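You operate a simulated robot arm through the tools that you are given. There is no shell and no other tool. Be economical: measure what you need, move in short steps, check, and stop when the job is done.

Carry out the task below with a simulated robot arm. There is one attempt and no reset: what you move stays moved.

TASK
Shut the white-lever valve, bleed the air, wipe the machine's back, then open the valve again.
Fine: hold the white valve button till its green dot is gone; wipe the dark drips with the green rag and put it back; leave the other valves. What is to be rubbed or washed off counts as gone when no trace of it is left.

Only the result counts: the job must be done as asked and must still hold three seconds after the hand-in. Knocking over, shifting, dropping, spilling or breaking anything else fails it.

THE ROBOT
A 6-joint arm with a two-finger parallel gripper on a trunk, on a base that drives. Base frame: it is fixed to the floor where the robot stands at the start and does not move with it; the origin is under the middle of the robot, x ahead of it, y to its left, z up. Readings come in cm, degrees, newtons and seconds.
With the tool pointing down near the work surface it reaches from about 36 to 82 cm from the robot's upright axis, wherever it stands. Its first joint turns from -166.0 to 166.0 degrees. Places, roughly: black valve lever [380, -10, 180]; grey valve lever [40, 110, 180]; something [60, 30, 90]; white valve lever [40, 0, 130]. Payload 3.91 kg.
The tool frame sits at the grasp point between the pads (the TCP): z along the fingers, y along the line on which they close. The tips reach 3 cm beyond it. The gripper opens to 11 cm. The fingers are 2 cm wide and 1 cm thick; the gripper's body (4.8 by 11.2 cm) begins 5.5 cm behind the TCP.
Orientation is told as [roll, pitch, yaw] about the base's x, y, z axes, in that order, counted from this pose: with the fingers straight down and closing along the base's y, the tool's x points along the base's -x, its y along +y and its z along -z.

THE INTERFACE
- The arm moves only by the tool send_rows. Its argument "targets" is a list of rows, each a list of 3 entries, a list of its own where there are three numbers: the closure in counts, from 0 (fully open) to 255 (shut), then the shift along the tool's x, y, z in units of 50 mm (1.0 is 50 mm), then the turn, a rotation vector about the tool's x, y, z in units of 4 degrees (1.0 is 4 degrees). In form: [[claw, [tx, ty, tz], [rx, ry, rz]], ...]. A call has 1 to 8 rows; each row shifts and turns the commanded pose from where the row before left it, along the tool's axes as they then stand. A call with a number of a shift or a turn outside -1 to 1 is refused whole. Each row takes 0.2 s and may step no farther than 5 cm and 8.6 degrees from the row before; otherwise, or with a gripper value out of range, the whole call is refused. Where a pose cannot be reached the arm comes as near as it can. A force on the tool above 50 N (or 10 N above the force at the start of the call, whichever is more), or a blocked arm, ends the call early, and 0.2 s more pass. The fingers move at their own pace (about 4.5 cm/s each) and stop on an object; they squeeze with about 26 N. The grip force told is the motor's: it shows also when the fingers shut on nothing. Time passes only in rows, and 0.2 s behind the last, so rows that do not move let the fingers close. The reply holds the time, the measured pose of the TCP, the force on the tool along the base axes, the opening and the grip force, in the units named above and with some noise, with the torque about the TCP (base axes, N m) and any sound that the robot's microphone picked up, and new pictures: "show" is both (left out), scene, wrist or none.
- Cameras (640 x 400 px; columns grow to the right, rows downward): "scene" is now at [-2.57, 9.89, 162.14]; the picture's right is [-0.76, -0.65, 0.00], its down [-0.45, 0.53, -0.72] and it looks along [0.47, -0.54, -0.70] (base axes); focal length 221 px, centre (320, 200). "wrist" rides on the gripper at [7.7, 0.7, -11.4] in the tool frame; the picture's right is [-0.09, 1.00, 0.00], its down [-0.80, -0.07, -0.59] and it looks along [-0.59, -0.05, 0.80] (tool axes); focal length 270 px, centre (320, 200). There is no depth. A picture from a camera that has moved, and an enlarged one, comes with that camera's place and axes in the base frame and with its lens. The place of the scene camera against the robot may be out by one fixed shift of up to 1.2 cm in any direction.
- lift_body(by): slides the trunk up (or, below 0, down) by that many cm; the arm and the scene camera ride with it, the base frame stays. It gives what a move gives, with no picture.
- steer(legs): drives the robot by 1 to 6 legs, each [ahead, turn to the left] in cm and degrees, along the robot's own axes; the way and the turn of a leg run together, so that a leg with both is an arc; at most 150 cm and 180 degrees a leg. The arm and the cameras ride along, it lands a little off, and it stops where it bumps. It gives what a move gives, and a new picture of the scene camera.
- turn_head(pan, tilt): turns the head with the scene camera to pan (to the left, within 155 degrees either way) and tilt (down, from -29 to 69), counted from straight ahead of the robot. It gives what a move gives, and a new picture of the scene camera.
- zoom(camera, box): a new picture of the part [left, top, right, bottom] of that camera's present view, enlarged. It takes no simulated time.
- finish_job(): hands the job in; it is judged then, once.

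Work in short steps. Places have to be worked out from the pictures, the camera data and where the tool is seen: move nearer, look again, correct. Check each grasp and each placing, and mend what went wrong. You have 120 turns and 260 pictures in all, those below and enlarged ones among them. Open the gripper and draw the arm clear of the work before you hand the job in, unless the task says otherwise; then end with one line.

The tools are called after "Emit:" by a JSON object that holds its "op" and its "data". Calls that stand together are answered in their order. send_rows: Moves the arm, as the interface text tells. Its arguments: {"type":"object","properties":{"targets":{"type":"array"},"show":{"type":"string","enum":["both","scene","wrist","none"]}},"required":["targets"]} The other tools are called the same way: lift_body (by) slides the trunk up or down; steer (legs) drives the base; turn_head (pan, tilt) turns the head that bears the scene camera; zoom (camera, box) takes an enlarged picture of a part of a camera's view; finish_job () hands the job in.

At the start:

```text
time: 0.0
tool_pos: [42.23, -7.99, 144.89]
orientation: [0.0, 0.0, -0.2]
contact_force: [-1.1, -0.6, 0.2]
wrist_torque: [-0.02, 0.05, 0.0]
finger_gap: 11.0
gripper_force: 0.2
trunk travel left (down, up): [-57.5, 3.5]
robot x, y, heading: [-0.45, 0.69, 0.0]
head pan, tilt: [-49.4, 44.2]
```

scene: 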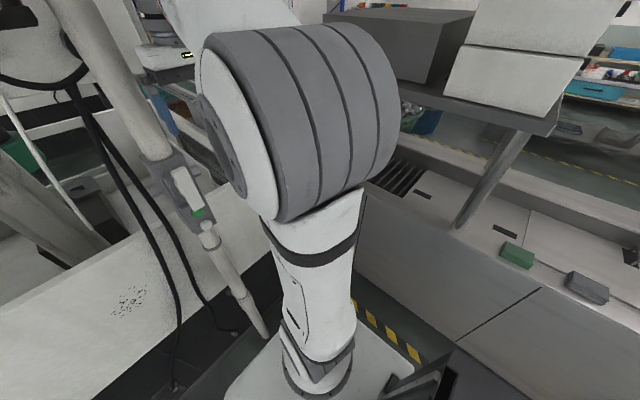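
wrist: 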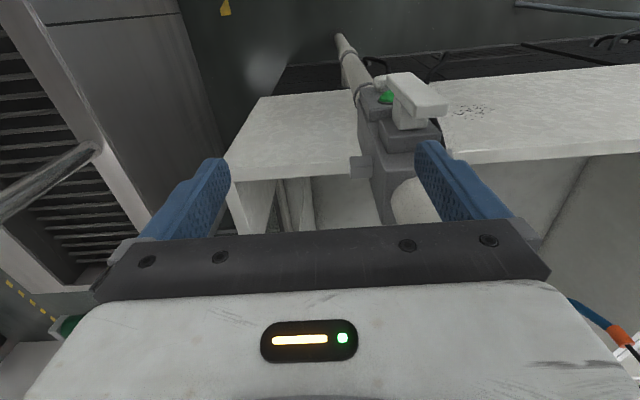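

The scene view shows a vertical pipe with a valve (white lever, green dot), dark drips on a white surface and a green block on a bench. I look closer at these first.

Emit:
{"op": "zoom", "data": {"camera": "scene", "box": [80, 130, 280, 330]}}

Emit:
{"op": "zoom", "data": {"camera": "wrist", "box": [220, 20, 540, 220]}}

Emit:
{"op": "turn_head", "data": {"pan": 0, "tilt": 30}}

```text
2.00 times, centred on (180, 230) of scene
camera zoom: at [-2.57, 9.89, 162.14], right [-0.76, -0.65, 0.0], down [-0.45, 0.53, -0.72], along [0.47, -0.54, -0.7], focal length 442 px, centre (600, 140)
```

zoom: 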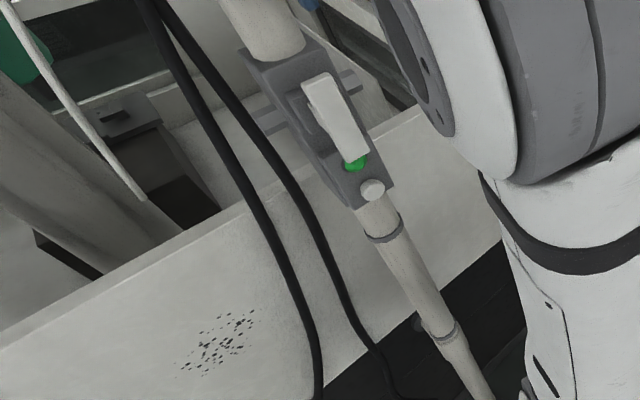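

```text
2.00 times, centred on (380, 120) of wrist
camera zoom: at [34.5, -7.48, 156.38], right [0.09, 1.0, 0.0], down [0.8, -0.07, 0.59], along [0.59, -0.05, -0.8], focal length 541 px, centre (200, 360)
```

zoom: 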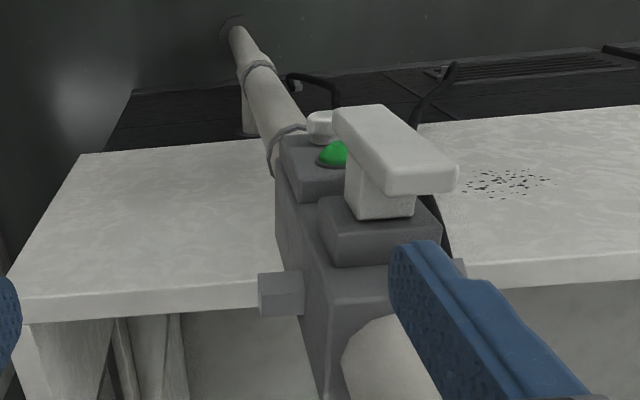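

```text
time: 1.2
tool_pos: [41.96, -8.19, 144.86]
orientation: [0.1, 0.0, -0.3]
contact_force: [-0.6, 1.3, -0.1]
wrist_torque: [0.01, 0.0, -0.02]
finger_gap: 10.97
gripper_force: 0.1
trunk travel left (down, up): [-57.5, 3.5]
robot x, y, heading: [0.15, 0.55, -0.1]
head pan, tilt: [0.0, 30.0]
camera scene: at [1.14, 16.12, 164.28], right [0.0, -1.0, 0.0], down [-0.5, 0.0, -0.87], along [0.87, 0.0, -0.5], focal length 221 px, centre (320, 200)
```

scene: 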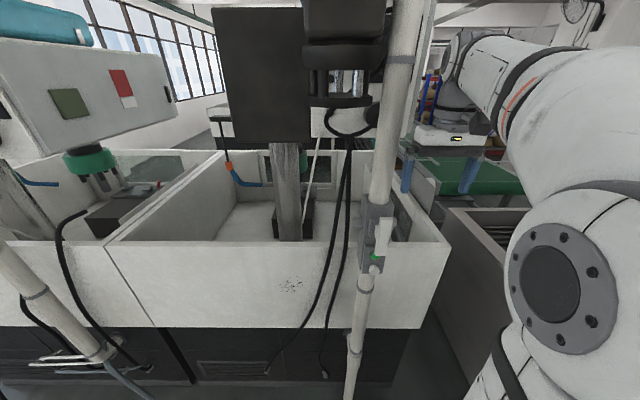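

The white face ahead is the machine's back, with drips on it; the valve pipe stands before it. I zoom on the valve and drips, then look for the rag to the right.

Emit:
{"op": "zoom", "data": {"camera": "scene", "box": [310, 170, 450, 310]}}

Emit:
{"op": "zoom", "data": {"camera": "scene", "box": [240, 240, 340, 340]}}

Emit:
{"op": "turn_head", "data": {"pan": -75, "tilt": 40}}

Emit:
{"op": "turn_head", "data": {"pan": 60, "tilt": 25}}

```text
2.86 times, centred on (380, 240) of scene
camera zoom: at [1.14, 16.12, 164.28], right [0.0, -1.0, 0.0], down [-0.5, 0.0, -0.87], along [0.87, 0.0, -0.5], focal length 631 px, centre (149, 86)
```

zoom: 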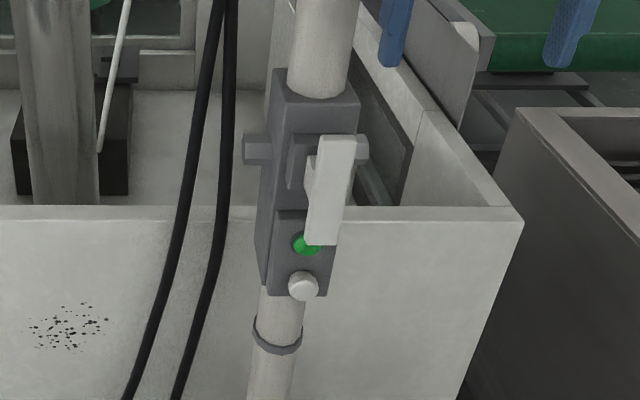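

```text
4.00 times, centred on (290, 290) of scene
camera zoom: at [1.14, 16.12, 164.28], right [0.0, -1.0, 0.0], down [-0.5, 0.0, -0.87], along [0.87, 0.0, -0.5], focal length 884 px, centre (440, -160)
```

zoom: 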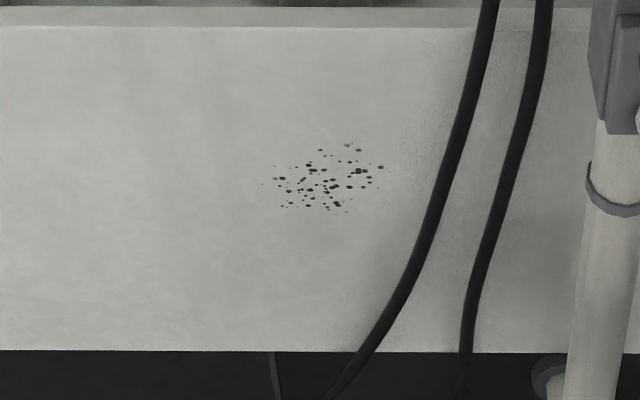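

```text
time: 2.6
tool_pos: [42.17, -8.17, 144.92]
orientation: [0.0, 0.0, -0.2]
contact_force: [1.2, 0.3, -0.3]
wrist_torque: [0.0, -0.03, 0.01]
finger_gap: 11.02
gripper_force: 0.1
trunk travel left (down, up): [-57.5, 3.5]
robot x, y, heading: [-0.18, 0.34, -0.0]
head pan, tilt: [-75.0, 40.0]
camera scene: at [-5.69, 7.91, 162.75], right [-0.97, -0.26, 0.0], down [-0.17, 0.62, -0.77], along [0.2, -0.74, -0.64], focal length 221 px, centre (320, 200)
```

scene: 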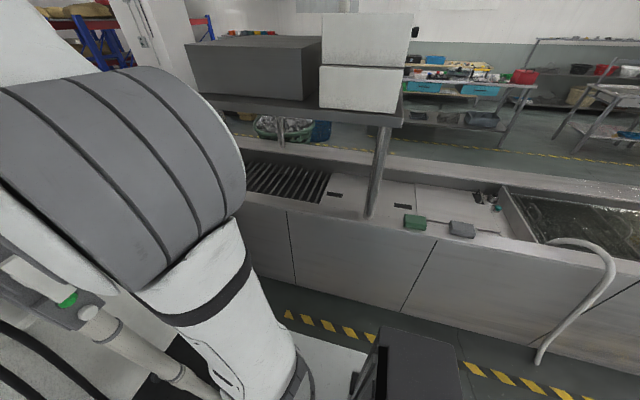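

```text
time: 4.8
tool_pos: [42.04, -8.13, 144.9]
orientation: [0.0, -0.1, -0.1]
contact_force: [0.2, 0.1, -0.5]
wrist_torque: [0.0, 0.04, 0.02]
finger_gap: 11.05
gripper_force: 0.2
trunk travel left (down, up): [-57.5, 3.5]
robot x, y, heading: [0.26, 0.46, -0.0]
head pan, tilt: [60.0, 25.0]
camera scene: at [-3.3, 24.1, 165.08], right [0.87, -0.5, 0.0], down [-0.21, -0.37, -0.91], along [0.45, 0.79, -0.42], focal length 221 px, centre (320, 200)
```

scene: 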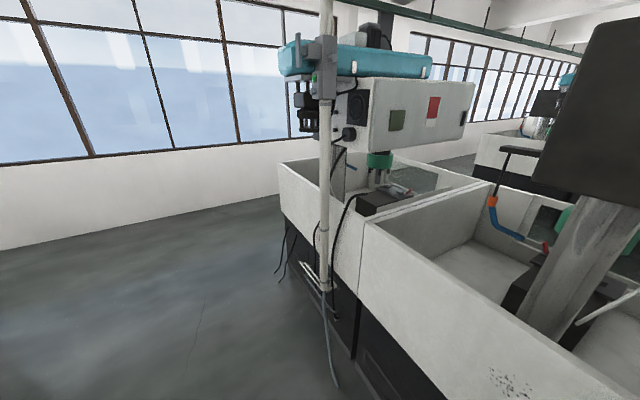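

The green thing on the bench at right is likely the rag (about [-30,-76,87]); I zoom to check it.

Emit:
{"op": "turn_head", "data": {"pan": -105, "tilt": 45}}

Emit:
{"op": "zoom", "data": {"camera": "scene", "box": [220, 100, 420, 260]}}

```text
time: 7.3
tool_pos: [42.17, -8.09, 144.88]
orientation: [0.0, 0.0, -0.2]
contact_force: [0.1, -1.1, -0.6]
wrist_torque: [0.0, 0.0, 0.01]
finger_gap: 10.98
gripper_force: 0.1
trunk travel left (down, up): [-57.5, 3.5]
robot x, y, heading: [0.14, 0.34, -0.1]
head pan, tilt: [-105.0, 45.0]
camera scene: at [-10.0, 8.26, 162.02], right [-0.97, 0.26, 0.0], down [0.18, 0.68, -0.71], along [-0.18, -0.68, -0.71], focal length 221 px, centre (320, 200)
```

scene: 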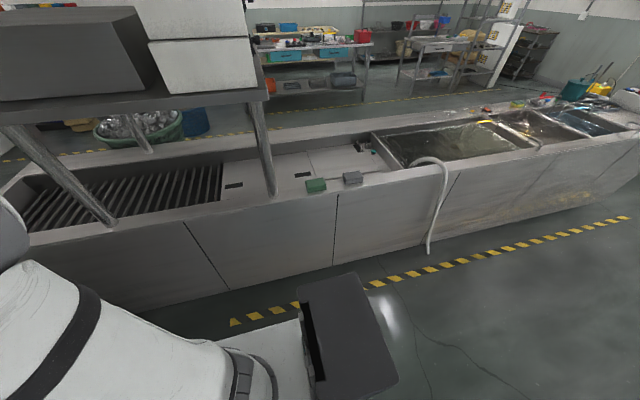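

```text
2.50 times, centred on (320, 180) of scene
camera zoom: at [-10.0, 8.26, 162.02], right [-0.97, 0.26, 0.0], down [0.18, 0.68, -0.71], along [-0.18, -0.68, -0.71], focal length 552 px, centre (320, 250)
```

zoom: 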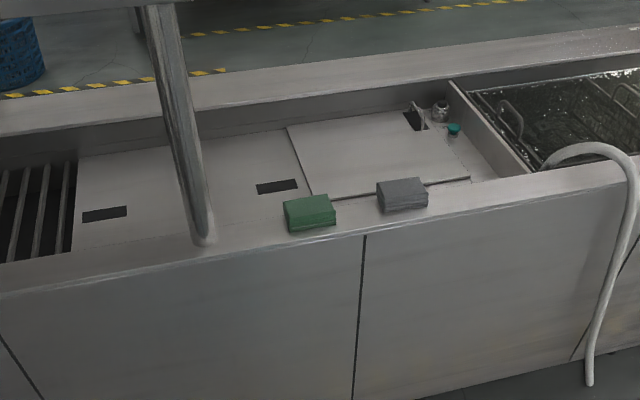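

The rag sits on the bench rim near [-30,-74,87]. Triangulating: lever from z≈126 to 136 at about x=41.6, y=1; button near [44,0.5,117]; drips near [60,28,91]. I want to back up, so I check behind me first.

Emit:
{"op": "turn_head", "data": {"pan": 150, "tilt": 35}}

Emit:
{"op": "turn_head", "data": {"pan": -150, "tilt": 35}}

```text
time: 10.9
tool_pos: [42.08, -8.22, 144.79]
orientation: [0.0, 0.0, -0.2]
contact_force: [0.7, -0.5, -0.4]
wrist_torque: [-0.01, 0.0, 0.0]
finger_gap: 10.98
gripper_force: 0.1
trunk travel left (down, up): [-57.5, 3.5]
robot x, y, heading: [-0.19, 0.35, -0.1]
head pan, tilt: [150.0, 35.0]
camera scene: at [-15.53, 20.52, 163.5], right [0.5, 0.87, 0.0], down [0.5, -0.29, -0.82], along [-0.71, 0.41, -0.57], focal length 221 px, centre (320, 200)
```

scene: 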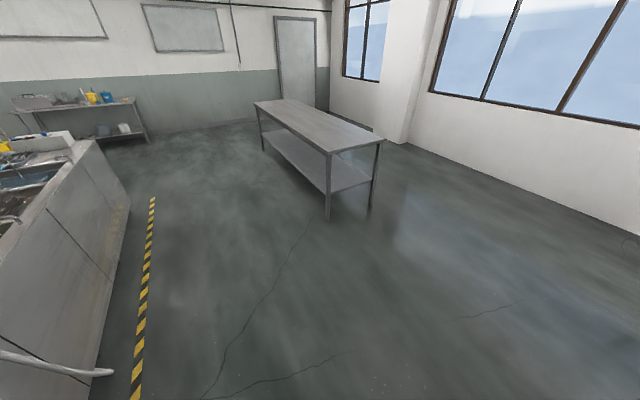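

```text
time: 15.0
tool_pos: [42.14, -8.09, 144.89]
orientation: [0.0, 0.0, -0.2]
contact_force: [-0.3, 0.1, -0.5]
wrist_torque: [0.01, 0.0, 0.02]
finger_gap: 11.0
gripper_force: 0.1
trunk travel left (down, up): [-57.5, 3.5]
robot x, y, heading: [0.1, -0.07, -0.2]
head pan, tilt: [-150.0, 35.0]
camera scene: at [-15.53, 11.7, 163.5], right [-0.5, 0.87, 0.0], down [0.5, 0.29, -0.82], along [-0.71, -0.41, -0.57], focal length 221 px, centre (320, 200)
```

scene: 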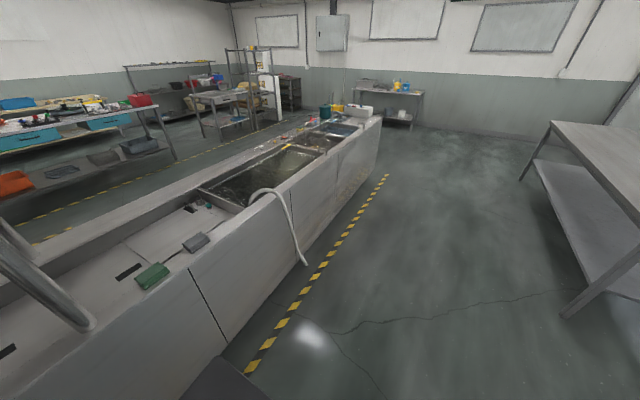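

Behind is clear. I back up about 25 cm and look ahead again for a second viewpoint.

Emit:
{"op": "steer", "data": {"legs": [[-25, 0]]}}

Emit:
{"op": "turn_head", "data": {"pan": -10, "tilt": 30}}

Emit:
{"op": "zoom", "data": {"camera": "scene", "box": [280, 140, 400, 260]}}

```text
time: 16.8
tool_pos: [17.62, -7.99, 145.01]
orientation: [0.0, -0.1, 0.1]
contact_force: [-0.2, -1.5, 0.9]
wrist_torque: [-0.03, -0.01, 0.0]
finger_gap: 11.03
gripper_force: 0.0
trunk travel left (down, up): [-57.5, 3.5]
robot x, y, heading: [-24.22, 0.69, 0.1]
head pan, tilt: [-150.0, 35.0]
camera scene: at [-40.1, 11.64, 163.49], right [-0.5, 0.86, 0.0], down [0.5, 0.29, -0.82], along [-0.71, -0.41, -0.57], focal length 221 px, centre (320, 200)
```

scene: 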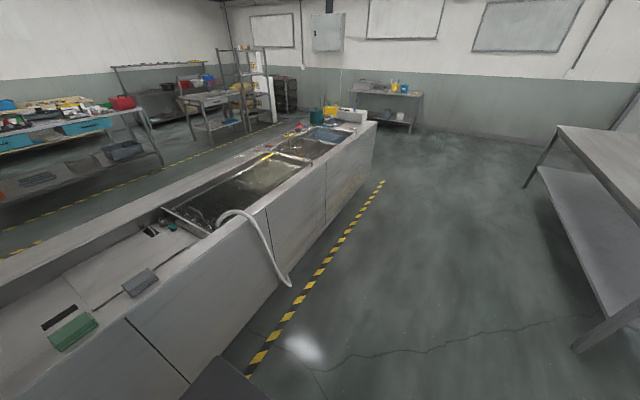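

```text
time: 19.0
tool_pos: [17.67, -8.03, 144.84]
orientation: [0.1, 0.0, 0.1]
contact_force: [-0.4, -0.1, 0.8]
wrist_torque: [0.0, 0.03, 0.02]
finger_gap: 11.01
gripper_force: 0.1
trunk travel left (down, up): [-57.5, 3.5]
robot x, y, heading: [-24.33, 0.61, 0.1]
head pan, tilt: [-10.0, 30.0]
camera scene: at [-23.43, 14.53, 164.28], right [-0.17, -0.99, 0.0], down [-0.49, 0.08, -0.87], along [0.85, -0.15, -0.5], focal length 221 px, centre (320, 200)
```

scene: 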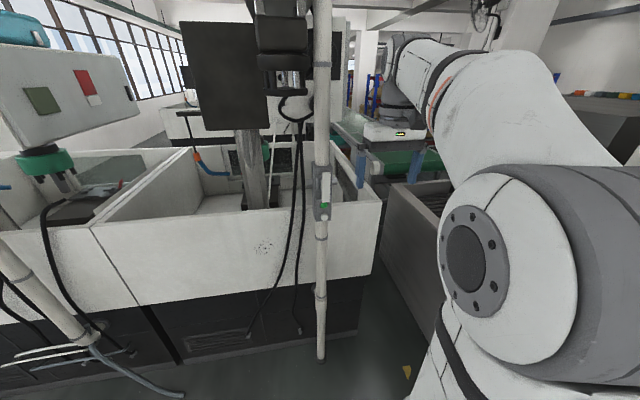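

```text
3.33 times, centred on (340, 200) of scene
camera zoom: at [-23.43, 14.53, 164.28], right [-0.17, -0.99, 0.0], down [-0.49, 0.08, -0.87], along [0.85, -0.15, -0.5], focal length 736 px, centre (253, 200)
```

zoom: 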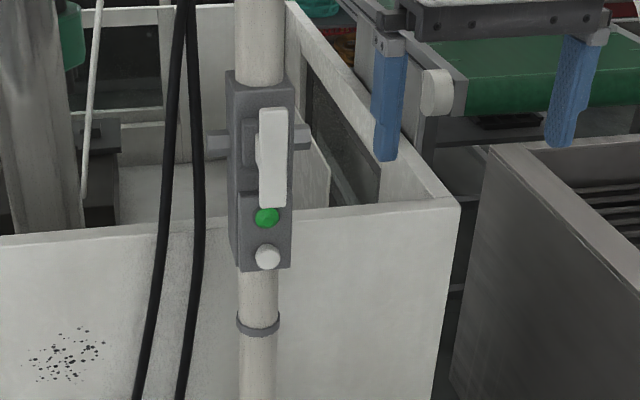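

The robot is now at x≈-24.5. I turn the tool up to point forward (+x) with turns about tool y.

Emit:
{"op": "send_rows", "data": {"targets": [[0, [0, 0, 0], [0, -1, 0]], [0, [0, 0, 0], [0, -1, 0]], [0, [0, 0, 0], [0, -1, 0]], [0, [0, 0, 0], [0, -1, 0]], [0, [0, 0, 0], [0, -1, 0]], [0, [0, 0, 0], [0, -1, 0]], [0, [0, 0, 0], [0, -1, 0]], [0, [0, 0, 0], [0, -1, 0]]], "show": "none"}}

Emit:
{"op": "send_rows", "data": {"targets": [[0, [0, 0, 0], [0, -1, 0]], [0, [0, 0, 0], [0, -1, 0]], [0, [0, 0, 0], [0, -1, 0]], [0, [0, 0, 0], [0, -1, 0]], [0, [0, 0, 0], [0, -1, 0]], [0, [0, 0, 0], [0, -1, 0]], [0, [0, 0, 0], [0, -1, 0]], [0, [0, 0, 0], [0, -1, 0]]], "show": "none"}}

Emit:
{"op": "send_rows", "data": {"targets": [[255, [0, 0, 0], [0, -1, 0]], [255, [0, 0, 0], [0, -1, 0]], [255, [0, 0, 0], [0, -1, 0]], [255, [0, 0, 0], [0, -1, 0]], [255, [0, 0, 0], [0, -1, 0]], [255, [0, 0, 0], [0, -1, 0]], [255, [0, 0, 0], [0, -0.5, 0]]]}}

```text
time: 20.8
tool_pos: [17.68, -8.05, 144.96]
orientation: [0.0, -32.1, 0.1]
contact_force: [0.0, 0.5, 0.6]
wrist_torque: [-0.02, 0.01, -0.02]
finger_gap: 11.02
gripper_force: 0.1
trunk travel left (down, up): [-57.5, 3.5]
robot x, y, heading: [-24.26, 0.37, 0.5]
head pan, tilt: [-10.0, 30.0]
```

```text
time: 22.6
tool_pos: [17.78, -8.01, 144.9]
orientation: [-0.2, -64.2, 0.2]
contact_force: [0.2, 0.5, -0.1]
wrist_torque: [0.0, -0.01, 0.02]
finger_gap: 10.99
gripper_force: 0.1
trunk travel left (down, up): [-57.5, 3.5]
robot x, y, heading: [-24.36, 0.33, 0.2]
head pan, tilt: [-10.0, 30.0]
```

```text
time: 24.2
tool_pos: [18.35, -7.0, 144.2]
orientation: [30.4, -89.1, -28.4]
contact_force: [0.6, 0.4, 0.1]
wrist_torque: [-0.01, 0.01, 0.01]
finger_gap: 0.02
gripper_force: 25.7
trunk travel left (down, up): [-57.5, 3.5]
robot x, y, heading: [-23.92, 0.37, 0.3]
head pan, tilt: [-10.0, 30.0]
camera scene: at [-23.45, 14.54, 164.28], right [-0.17, -0.99, 0.0], down [-0.49, 0.08, -0.87], along [0.85, -0.15, -0.5], focal length 221 px, centre (320, 200)
camera wrist: at [6.89, -6.73, 136.75], right [-0.03, 0.99, 0.1], down [-0.58, -0.1, 0.81], along [0.81, -0.03, 0.58], focal length 270 px, centre (320, 200)
```

scene: 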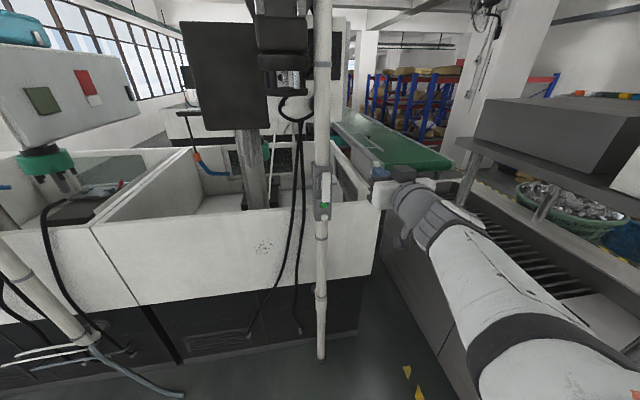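
wrist: 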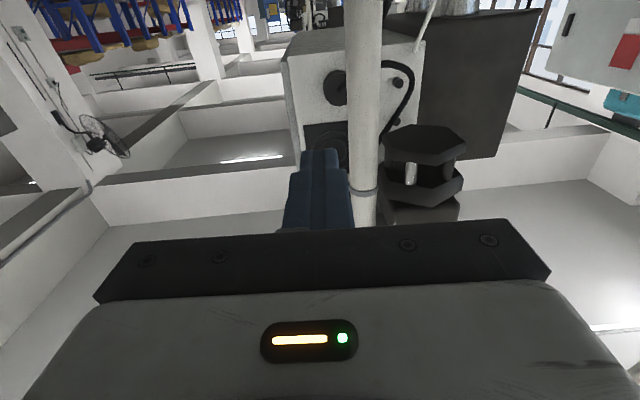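

The tool points forward with fingers shut. I move it to the right of the lever's lower end, staying short of it in x, to check alignment.

Emit:
{"op": "send_rows", "data": {"targets": [[255, [0.6, 0, 0.6], [0, 0, 0]], [255, [0.6, 0.0, 0.6], [0, 0, 0]], [255, [0.6, 0.1, 0.6], [0, 0, 0]], [255, [0.6, 0.1, 0.6], [0, 0, 0]], [255, [0.6, 0.1, 0.6], [0, 0, 0]], [255, [0.48, 0.1, 0.6], [0, 0, 0]], [255, [0, 0, 0], [0, 0, 0]]]}}

Emit:
{"op": "zoom", "data": {"camera": "scene", "box": [280, 140, 400, 260]}}

```text
time: 25.8
tool_pos: [35.73, -6.57, 127.9]
orientation: [-55.3, -89.9, 55.6]
contact_force: [0.5, -0.2, -0.6]
wrist_torque: [-0.03, 0.0, 0.0]
finger_gap: 0.0
gripper_force: 26.0
out of reach, approached as far as the arm can: row 6
trunk travel left (down, up): [-57.5, 3.5]
robot x, y, heading: [-24.35, 0.58, 0.3]
head pan, tilt: [-10.0, 30.0]
camera scene: at [-23.49, 14.56, 164.28], right [-0.17, -0.99, 0.0], down [-0.49, 0.08, -0.87], along [0.85, -0.15, -0.5], focal length 221 px, centre (320, 200)
camera wrist: at [24.48, -6.15, 120.26], right [-0.01, 1.0, 0.09], down [-0.59, -0.08, 0.8], along [0.8, -0.04, 0.59], focal length 270 px, centre (320, 200)
```

scene: 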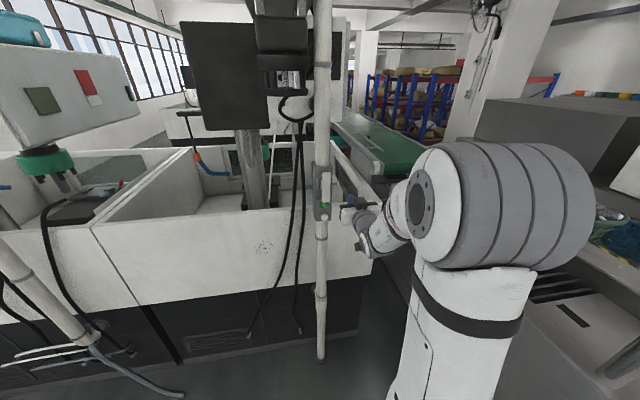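
wrist: 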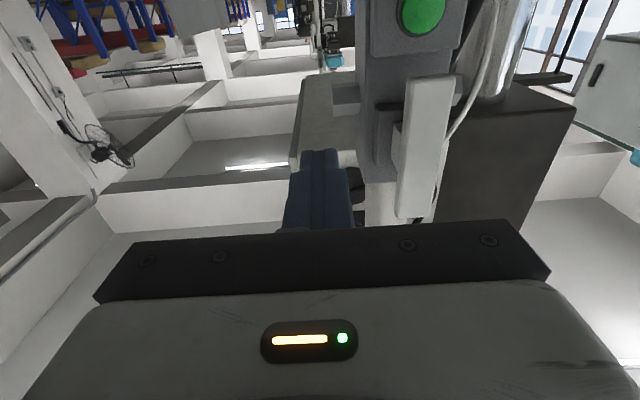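

```text
3.33 times, centred on (340, 200) of scene
camera zoom: at [-23.49, 14.56, 164.28], right [-0.17, -0.99, 0.0], down [-0.49, 0.08, -0.87], along [0.85, -0.15, -0.5], focal length 736 px, centre (253, 200)
```

zoom: 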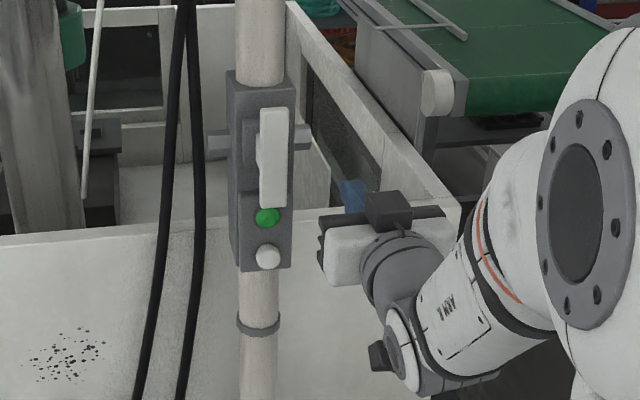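

Alignment is good: lever spans z 124.5–136, right edge y≈-1. I advance to x≈40.5 beside the lower end.

Emit:
{"op": "send_rows", "data": {"targets": [[255, [0, 0, 0.5], [0, 0, 0]], [255, [0, 0, 0.4], [0, 0, 0]], [255, [0, 0, 0], [0, 0, 0]]]}}

```text
time: 26.6
tool_pos: [40.33, -7.29, 127.87]
orientation: [-3.0, -89.8, 3.4]
contact_force: [-0.1, -0.8, -0.1]
wrist_torque: [-0.02, 0.0, 0.01]
finger_gap: 0.02
gripper_force: 25.3
out of reach, approached as far as the arm can: row 2
trunk travel left (down, up): [-57.5, 3.5]
robot x, y, heading: [-24.52, 0.46, 0.2]
head pan, tilt: [-10.0, 30.0]
camera scene: at [-23.44, 14.54, 164.28], right [-0.17, -0.99, 0.0], down [-0.49, 0.08, -0.87], along [0.85, -0.15, -0.5], focal length 221 px, centre (320, 200)
camera wrist: at [28.95, -6.8, 120.19], right [-0.01, 1.0, 0.09], down [-0.59, -0.08, 0.8], along [0.81, -0.04, 0.59], focal length 270 px, centre (320, 200)
```

scene: 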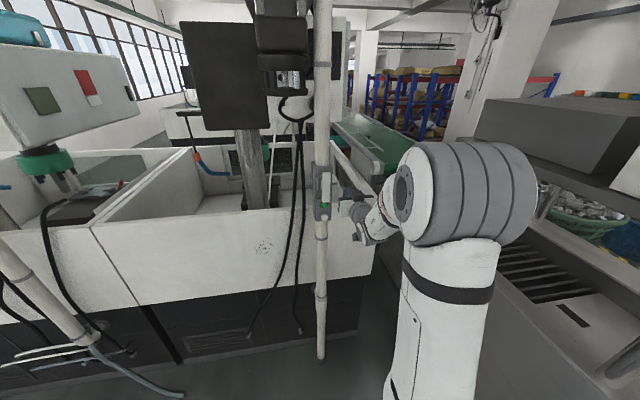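
wrist: 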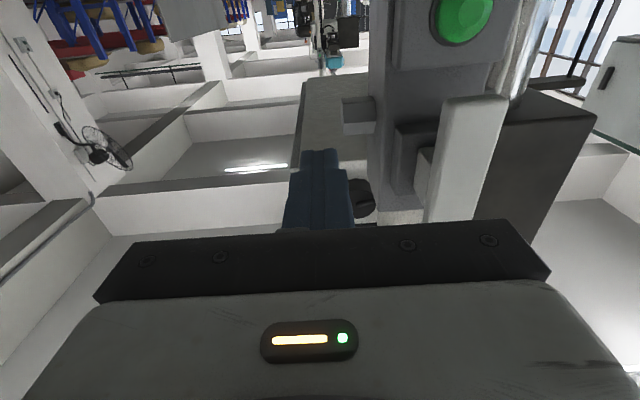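

I shift toward +y to learn whether the arm follows here.

Emit:
{"op": "send_rows", "data": {"targets": [[255, [0, 0.4, 0], [0, 0, 0]], [255, [0, 0.3, 0], [0, 0, 0]], [255, [0, 0, 0], [0, 0, 0]]]}}

```text
time: 27.4
tool_pos: [39.71, -6.96, 127.75]
orientation: [-3.6, -89.9, 4.5]
contact_force: [0.3, 0.4, -0.2]
wrist_torque: [-0.02, -0.03, 0.01]
finger_gap: 0.0
gripper_force: 25.6
out of reach, approached as far as the arm can: row 1, 2
trunk travel left (down, up): [-57.5, 3.5]
robot x, y, heading: [-24.07, 0.44, 0.4]
head pan, tilt: [-10.0, 30.0]
camera scene: at [-23.42, 14.54, 164.28], right [-0.17, -0.99, 0.0], down [-0.49, 0.08, -0.87], along [0.85, -0.15, -0.5], focal length 221 px, centre (320, 200)
camera wrist: at [28.37, -6.5, 120.2], right [-0.01, 1.0, 0.09], down [-0.59, -0.08, 0.8], along [0.81, -0.04, 0.59], focal length 270 px, centre (320, 200)
```

scene: 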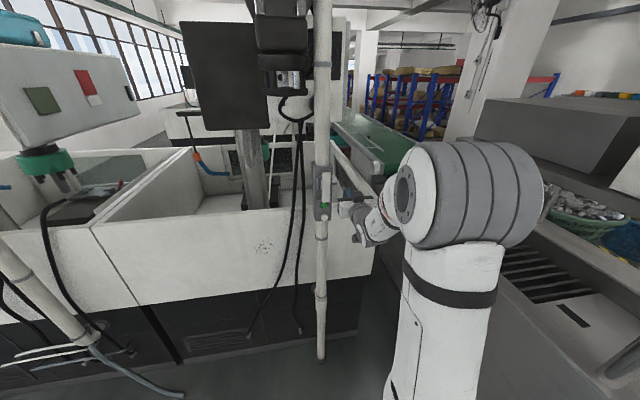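
wrist: 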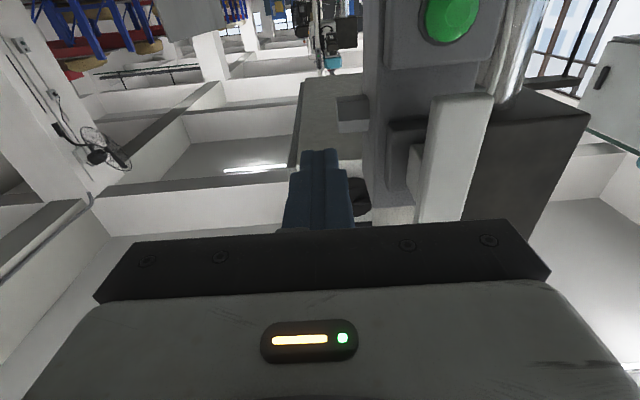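

The arm sits on a limit with the tool fully horizontal. I draw back and tip the fingers ~20° downward to see whether it tracks well again.

Emit:
{"op": "send_rows", "data": {"targets": [[255, [0, 0, -0.5], [0, 1, 0]], [255, [0, 0, 0], [0, 1, 0]], [255, [0, 0, 0], [0, 1, 0]], [255, [0, 0, 0], [0, 1, 0]], [255, [0, 0, 0], [0, 1, 0]], [255, [0, 0, 0], [0, 0, 0]]]}}

```text
time: 28.8
tool_pos: [37.2, -6.72, 127.91]
orientation: [0.0, -70.0, 0.0]
contact_force: [1.2, 0.6, 0.4]
wrist_torque: [0.01, 0.01, 0.01]
finger_gap: 0.0
gripper_force: 25.9
trunk travel left (down, up): [-57.5, 3.5]
robot x, y, heading: [-24.59, 0.58, 0.1]
head pan, tilt: [-10.0, 30.0]
camera scene: at [-23.42, 14.54, 164.28], right [-0.17, -0.99, 0.0], down [-0.49, 0.08, -0.87], along [0.85, -0.15, -0.5], focal length 221 px, centre (320, 200)
camera wrist: at [23.93, -6.19, 124.6], right [0.03, 1.0, 0.08], down [-0.28, -0.07, 0.96], along [0.96, -0.05, 0.28], focal length 270 px, centre (320, 200)
```

scene: 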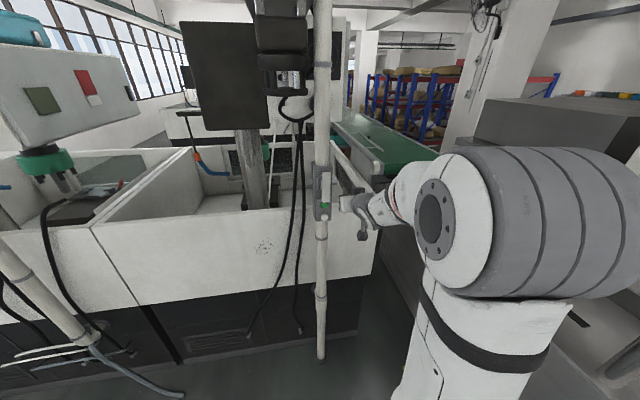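
wrist: 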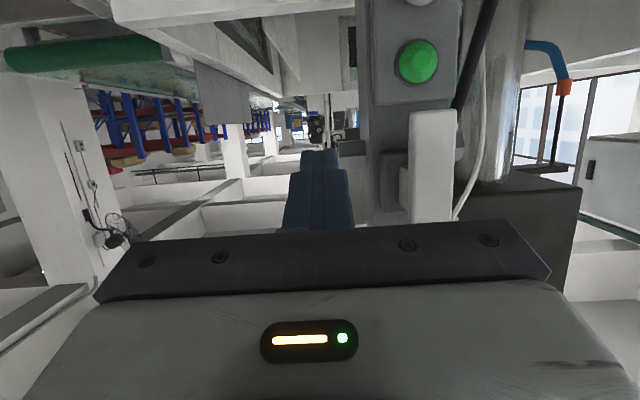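

Tracks perfectly at pitch -70. I advance beside the lever's lower end, to about [40.3,-3.2,128].

Emit:
{"op": "send_rows", "data": {"targets": [[255, [-0.11, 0, 0.3], [0, 0, 0]], [255, [-0.11, 0, 0.3], [0, 0, 0]], [255, [0, 0.35, 0], [0, 0, 0]], [255, [0, 0.35, 0], [0, 0, 0]], [255, [0, 0, 0], [0, 0, 0]]]}}

Emit:
{"op": "zoom", "data": {"camera": "scene", "box": [280, 140, 400, 260]}}

```text
time: 30.0
tool_pos: [40.36, -3.37, 127.95]
orientation: [0.0, -70.0, 0.1]
contact_force: [-0.2, -0.4, -0.4]
wrist_torque: [-0.02, -0.05, 0.02]
finger_gap: 0.0
gripper_force: 26.3
trunk travel left (down, up): [-57.5, 3.5]
robot x, y, heading: [-24.56, 0.37, 0.4]
head pan, tilt: [-10.0, 30.0]
camera scene: at [-23.43, 14.53, 164.28], right [-0.17, -0.99, 0.0], down [-0.49, 0.08, -0.87], along [0.85, -0.15, -0.5], focal length 221 px, centre (320, 200)
camera wrist: at [27.06, -2.83, 124.66], right [0.03, 1.0, 0.08], down [-0.28, -0.07, 0.96], along [0.96, -0.05, 0.28], focal length 270 px, centre (320, 200)
```

scene: 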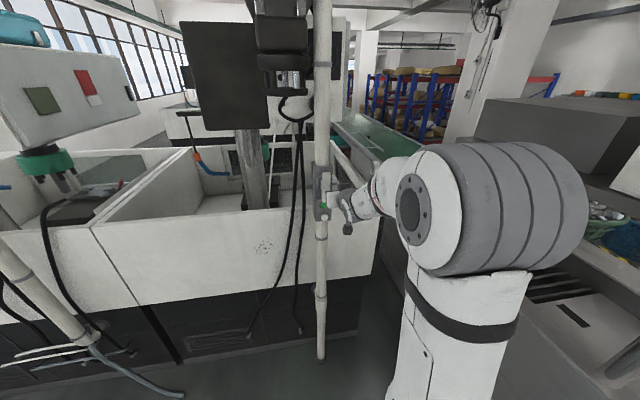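
wrist: 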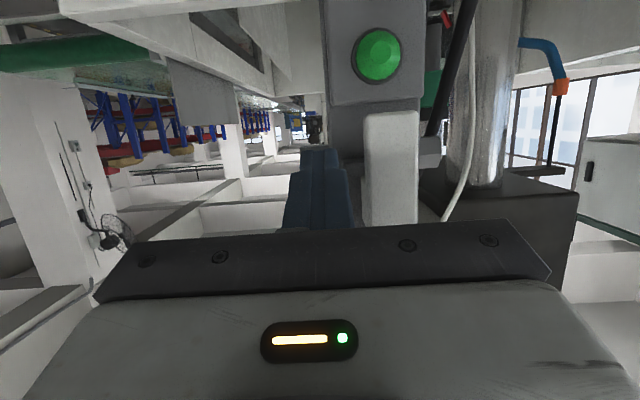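

```text
3.33 times, centred on (340, 200) of scene
camera zoom: at [-23.43, 14.53, 164.28], right [-0.17, -0.99, 0.0], down [-0.49, 0.08, -0.87], along [0.85, -0.15, -0.5], focal length 736 px, centre (253, 200)
```

zoom: 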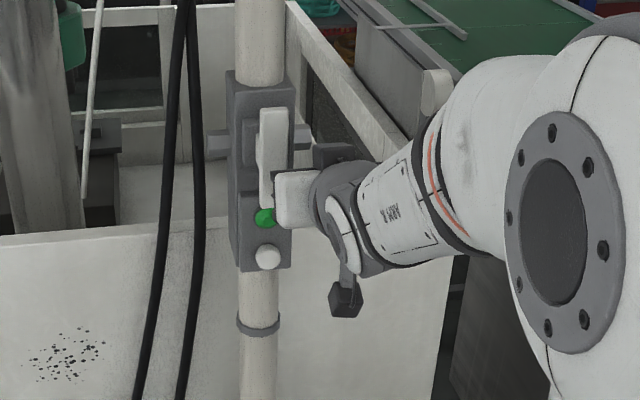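

The finger sits just right of the lever. I push gently toward +y.

Emit:
{"op": "send_rows", "data": {"targets": [[255, [0, 0.2, 0], [0, 0, 0]], [255, [0, 0.2, 0], [0, 0, 0]], [255, [0, 0.15, 0], [0, 0, 0]]]}}

```text
time: 30.8
tool_pos: [40.33, -2.47, 128.23]
orientation: [0.6, -69.9, 0.2]
contact_force: [0.8, 0.4, 0.1]
wrist_torque: [-0.01, -0.02, -0.02]
finger_gap: 0.01
gripper_force: 26.2
out of reach, approached as far as the arm can: row 2, 3
trunk travel left (down, up): [-57.5, 3.5]
robot x, y, heading: [-24.37, 0.29, 0.4]
head pan, tilt: [-10.0, 30.0]
camera scene: at [-23.43, 14.54, 164.28], right [-0.17, -0.99, 0.0], down [-0.49, 0.08, -0.87], along [0.85, -0.15, -0.5], focal length 221 px, centre (320, 200)
camera wrist: at [27.05, -1.9, 124.95], right [0.02, 1.0, 0.09], down [-0.28, -0.08, 0.96], along [0.96, -0.04, 0.28], focal length 270 px, centre (320, 200)
```

scene: 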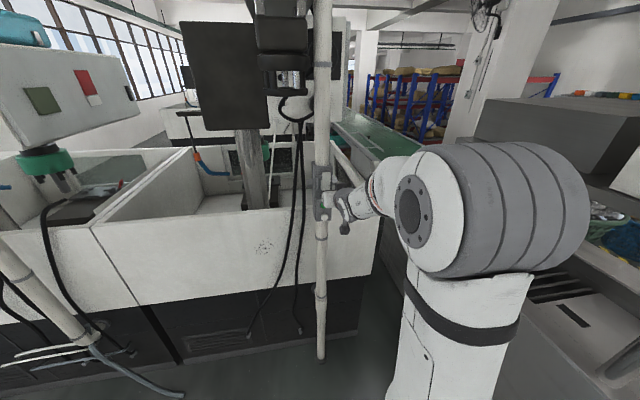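
wrist: 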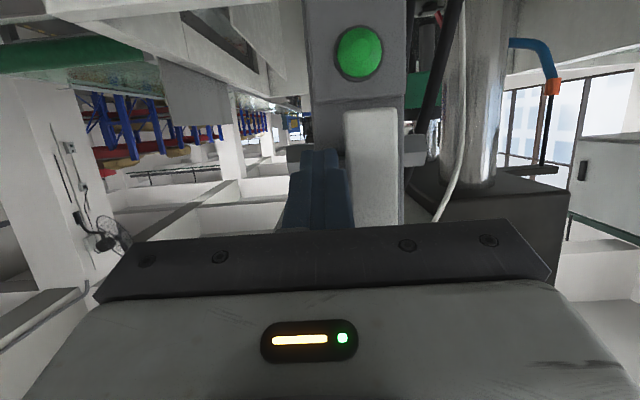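

The limit likely comes from the wrist being too near the trunk axis. I back the base up 18 cm to let the arm stretch.

Emit:
{"op": "steer", "data": {"legs": [[-18, 0]]}}

Emit:
{"op": "send_rows", "data": {"targets": [[255, [0, -0.3, 0], [0, 0, 0]], [255, [-0.2, 0, 0.6], [0, 0, 0]], [255, [-0.2, 0, 0.6], [0, 0, 0]], [255, [-0.2, 0, 0.6], [0, 0, 0]], [255, [0, 0, 0], [0, 0, 0]]], "show": "wrist"}}

```text
time: 32.3
tool_pos: [21.78, -2.27, 128.3]
orientation: [0.4, -69.9, 0.5]
contact_force: [0.0, 0.4, 0.6]
wrist_torque: [0.02, 0.02, -0.03]
finger_gap: 0.0
gripper_force: 25.6
trunk travel left (down, up): [-57.5, 3.5]
robot x, y, heading: [-43.18, 0.36, 0.3]
head pan, tilt: [-10.0, 30.0]
camera scene: at [-42.06, 14.45, 164.28], right [-0.17, -0.99, 0.0], down [-0.49, 0.08, -0.87], along [0.85, -0.14, -0.5], focal length 221 px, centre (320, 200)
```

scene: 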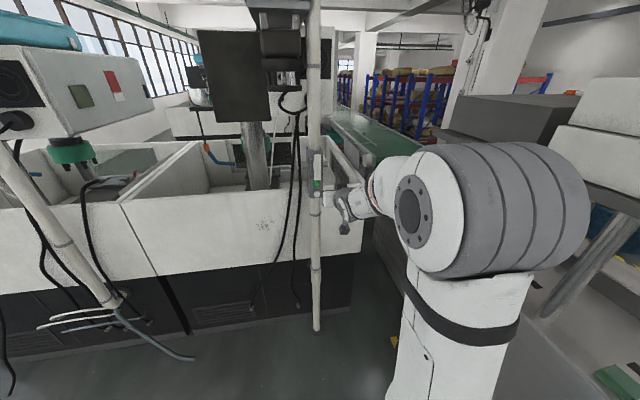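

```text
time: 33.5
tool_pos: [31.43, -3.49, 127.95]
orientation: [0.5, -69.9, 0.3]
contact_force: [-0.2, 0.0, -0.2]
wrist_torque: [-0.01, 0.03, 0.0]
finger_gap: 0.01
gripper_force: 25.8
trunk travel left (down, up): [-57.5, 3.5]
robot x, y, heading: [-42.83, -0.24, 0.5]
head pan, tilt: [-10.0, 30.0]
camera wrist: at [18.15, -3.14, 124.67], right [0.01, 1.0, 0.09], down [-0.28, -0.08, 0.96], along [0.96, -0.04, 0.28], focal length 270 px, centre (320, 200)
```

wrist: 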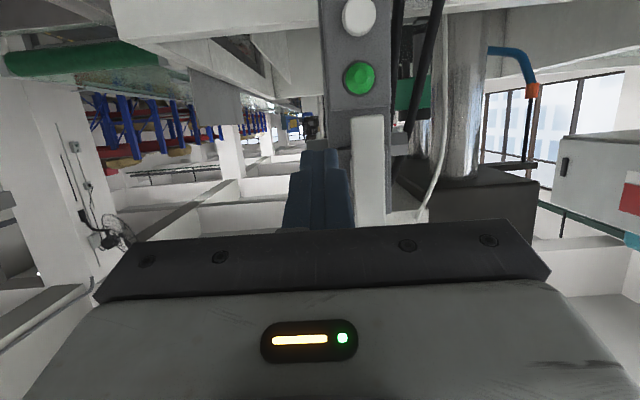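

Now reach forward again beside the lever (x≈40.4) and press toward +y.

Emit:
{"op": "send_rows", "data": {"targets": [[255, [-0.2, -0.1, 0.57], [0, 0, 0]], [255, [-0.2, 0, 0.57], [0, 0, 0]], [255, [-0.2, 0, 0.55], [0, 0, 0]], [255, [0, 0.2, 0], [0, 0, 0]], [255, [0, 0.2, 0], [0, 0, 0]], [255, [0, 0.2, 0], [0, 0, 0]], [255, [0, 0, 0], [0, 0, 0]]]}}

```text
time: 35.1
tool_pos: [40.37, -1.27, 127.48]
orientation: [0.6, -69.5, 0.3]
contact_force: [-5.9, -7.6, -16.7]
wrist_torque: [-0.15, 0.12, -0.04]
finger_gap: 0.02
gripper_force: 26.0
trunk travel left (down, up): [-57.5, 3.5]
robot x, y, heading: [-43.06, 0.44, 0.3]
head pan, tilt: [-10.0, 30.0]
camera scene: at [-41.74, 14.29, 164.27], right [-0.17, -0.99, 0.0], down [-0.49, 0.08, -0.87], along [0.85, -0.14, -0.5], focal length 221 px, centre (320, 200)
camera wrist: at [27.1, -0.75, 124.32], right [0.02, 1.0, 0.09], down [-0.27, -0.08, 0.96], along [0.96, -0.04, 0.27], focal length 270 px, centre (320, 200)
```

scene: 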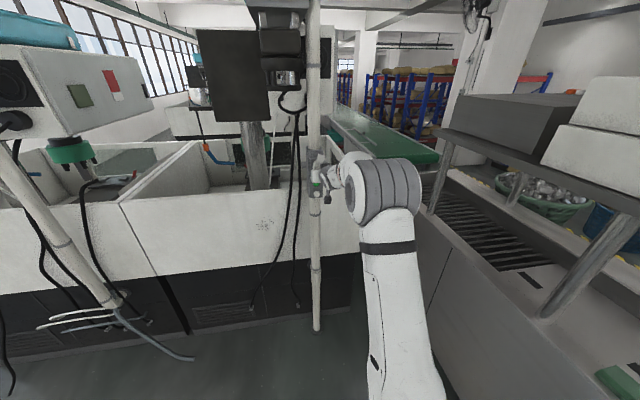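
wrist: 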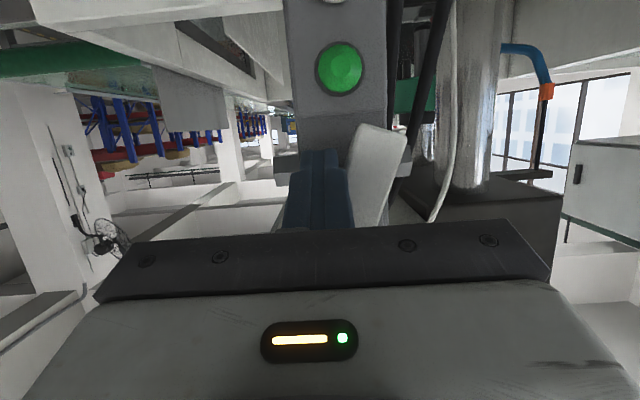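

The lever is turning with the push, as wanted. I follow its arc.

Emit:
{"op": "send_rows", "data": {"targets": [[255, [0, 0.2, 0], [0, 0, 0]], [255, [-0.01, 0.2, 0], [0, 0, 0]], [255, [-0.075, 0.18, -0.027], [0, 0, 0]], [255, [-0.075, 0.18, -0.027], [0, 0, 0]], [255, [-0.12, 0.14, -0.045], [0, 0, 0]], [255, [0, 0, 0], [0, 0, 0]]]}}

```text
time: 36.5
tool_pos: [40.4, 0.52, 127.88]
orientation: [0.5, -68.5, 0.7]
contact_force: [-7.3, 7.3, -43.4]
wrist_torque: [-0.13, 0.45, 0.29]
finger_gap: 0.0
gripper_force: 26.7
out of reach, approached as far as the arm can: row 2, 3, 4, 5
trunk travel left (down, up): [-57.5, 3.5]
robot x, y, heading: [-42.53, 0.31, 0.1]
head pan, tilt: [-10.0, 30.0]
camera scene: at [-41.35, 14.61, 164.23], right [-0.17, -0.99, 0.0], down [-0.5, 0.08, -0.86], along [0.85, -0.15, -0.5], focal length 221 px, centre (320, 200)
camera wrist: at [26.95, 0.91, 124.98], right [0.01, 1.0, 0.08], down [-0.26, -0.08, 0.96], along [0.97, -0.04, 0.26], focal length 270 px, centre (320, 200)
```

scene: 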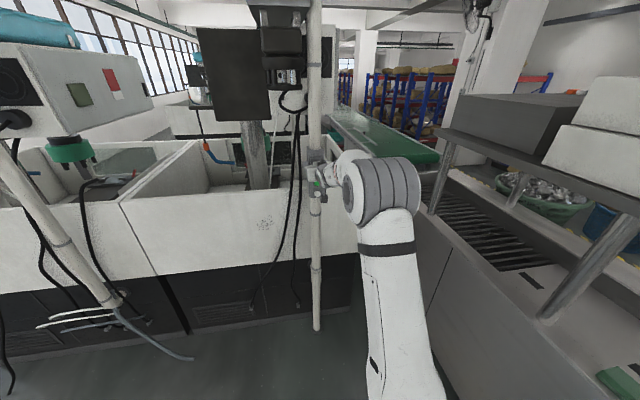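
wrist: 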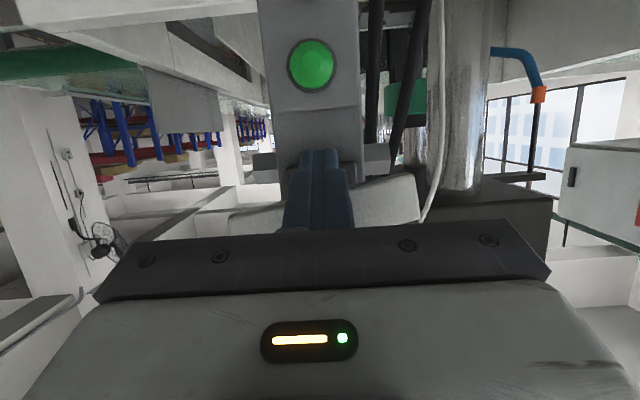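

The lever is about 75–80° round but the arm limits again toward +y. I draw back, turn the base left 15° so the valve sits to the robot's right, and then finish from under the free end.

Emit:
{"op": "send_rows", "data": {"targets": [[255, [0.15, 0, 0], [0, 0, 0]], [255, [0, 0, -0.8], [0, 0, 0]], [255, [0, 0, -0.8], [0, 0, 0]], [255, [0, 0, -0.8], [0, 0, 0]]], "show": "none"}}

Emit:
{"op": "steer", "data": {"legs": [[0, 18]]}}

Emit:
{"op": "zoom", "data": {"camera": "scene", "box": [300, 130, 420, 230]}}

```text
time: 37.5
tool_pos: [28.12, -0.01, 132.69]
orientation: [0.9, -69.9, 0.3]
contact_force: [-1.1, -0.2, 1.1]
wrist_torque: [0.03, 0.04, 0.0]
finger_gap: 0.01
gripper_force: 25.9
trunk travel left (down, up): [-57.5, 3.5]
robot x, y, heading: [-42.84, 0.13, 0.3]
head pan, tilt: [-10.0, 30.0]
```

```text
time: 39.0
tool_pos: [24.81, 21.76, 132.57]
orientation: [1.6, -69.7, 18.3]
contact_force: [0.2, -0.9, 1.0]
wrist_torque: [-0.02, 0.01, 0.01]
finger_gap: 0.0
gripper_force: 25.6
trunk travel left (down, up): [-57.5, 3.5]
robot x, y, heading: [-42.35, -0.73, 17.8]
head pan, tilt: [-10.0, 30.0]
camera scene: at [-45.99, 13.25, 164.29], right [0.14, -0.99, 0.0], down [-0.49, -0.07, -0.87], along [0.86, 0.12, -0.5], focal length 221 px, centre (320, 200)
```

scene: 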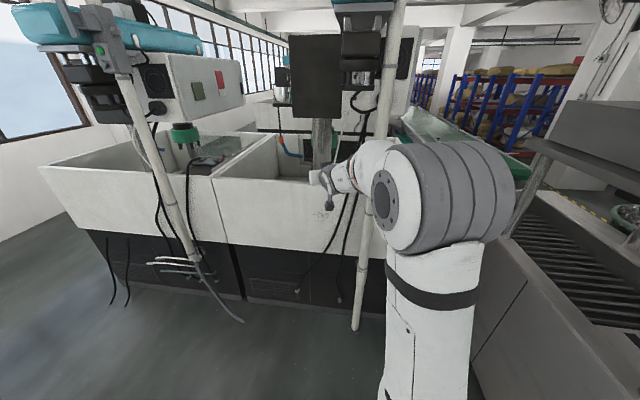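

```text
4.00 times, centred on (360, 180) of scene
camera zoom: at [-45.99, 13.25, 164.29], right [0.14, -0.99, 0.0], down [-0.49, -0.07, -0.87], along [0.86, 0.12, -0.5], focal length 884 px, centre (160, 280)
```

zoom: 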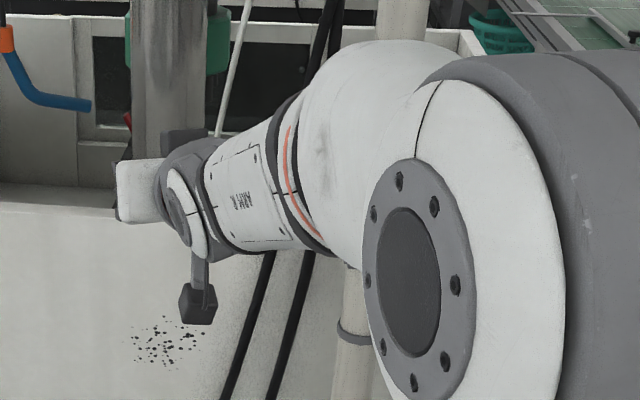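

By symmetry the base turn itself changes nothing, but the tool's leftward yaw of 18° should free the limit, so I keep that yaw and move to [28,5,128.5].

Emit:
{"op": "send_rows", "data": {"targets": [[255, [0.23, -0.85, -0.03], [0, 0, 0]], [255, [0.23, -0.85, -0.03], [0, 0, 0]], [255, [0.23, -0.85, -0.03], [0, 0, 0]], [255, [0.23, -0.85, -0.03], [0, 0, 0]], [255, [0, 0, 0], [0, 0, 0]]]}}

Emit:
{"op": "zoom", "data": {"camera": "scene", "box": [320, 110, 440, 210]}}

```text
time: 40.1
tool_pos: [28.64, 5.01, 128.41]
orientation: [1.4, -69.6, 18.5]
contact_force: [0.0, -0.4, 0.1]
wrist_torque: [-0.02, 0.0, -0.01]
finger_gap: 0.0
gripper_force: 26.0
trunk travel left (down, up): [-57.5, 3.5]
robot x, y, heading: [-42.62, -0.54, 17.9]
head pan, tilt: [-10.0, 30.0]
camera scene: at [-45.89, 13.4, 164.28], right [0.14, -0.99, 0.0], down [-0.5, -0.07, -0.87], along [0.86, 0.12, -0.5], focal length 221 px, centre (320, 200)
camera wrist: at [15.82, 1.09, 125.21], right [-0.31, 0.95, 0.09], down [-0.23, -0.17, 0.96], along [0.92, 0.27, 0.27], focal length 270 px, centre (320, 200)
```

scene: 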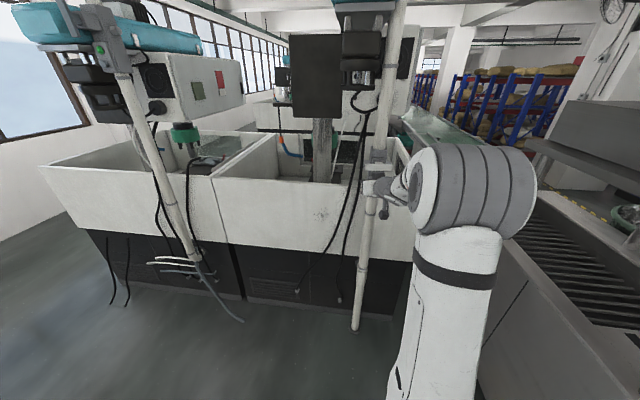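
wrist: 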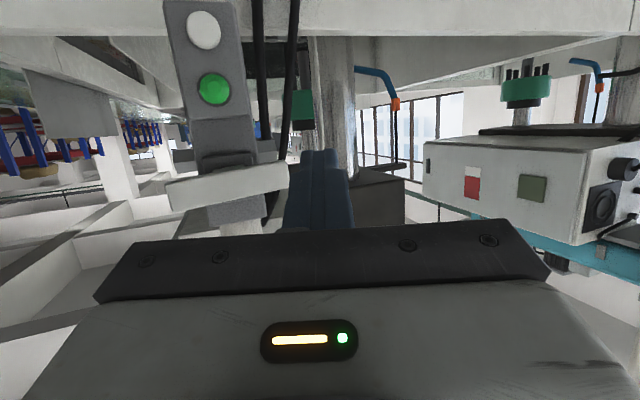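

```text
4.00 times, centred on (380, 160) of scene
camera zoom: at [-45.89, 13.4, 164.28], right [0.14, -0.99, 0.0], down [-0.5, -0.07, -0.87], along [0.86, 0.12, -0.5], focal length 884 px, centre (80, 360)
```

zoom: 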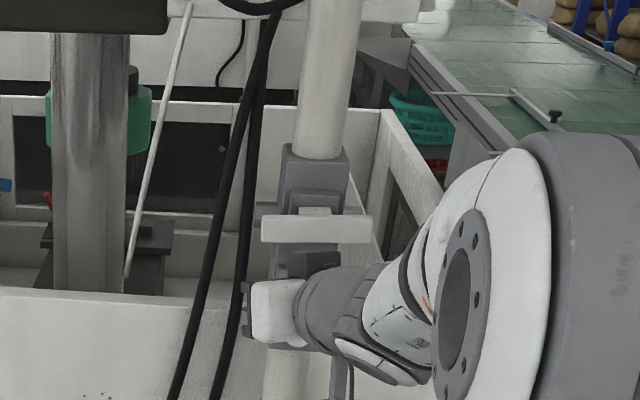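

The lever now looks horizontal. I zoom tightly from both cameras to compare with the valve body's edges.

Emit:
{"op": "zoom", "data": {"camera": "wrist", "box": [140, 0, 320, 240]}}

Emit:
{"op": "zoom", "data": {"camera": "scene", "box": [360, 140, 420, 180]}}

```text
1.67 times, centred on (230, 120) of wrist
camera zoom: at [15.82, 1.09, 125.21], right [-0.31, 0.95, 0.09], down [-0.23, -0.17, 0.96], along [0.92, 0.27, 0.27], focal length 450 px, centre (470, 333)
```

zoom: 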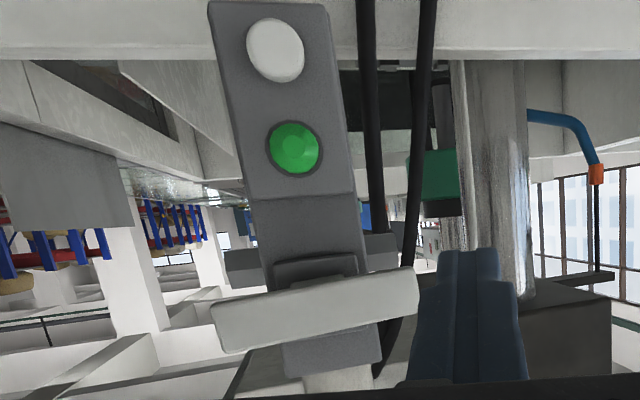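

```text
10.00 times, centred on (390, 160) of scene
camera zoom: at [-45.89, 13.4, 164.28], right [0.14, -0.99, 0.0], down [-0.5, -0.07, -0.87], along [0.86, 0.12, -0.5], focal length 2210 px, centre (-380, 600)
```

zoom: 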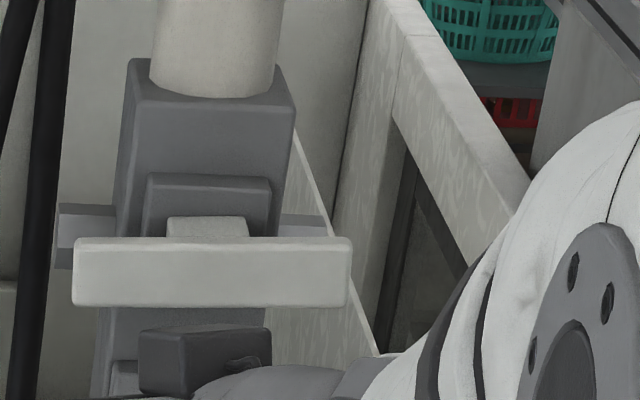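

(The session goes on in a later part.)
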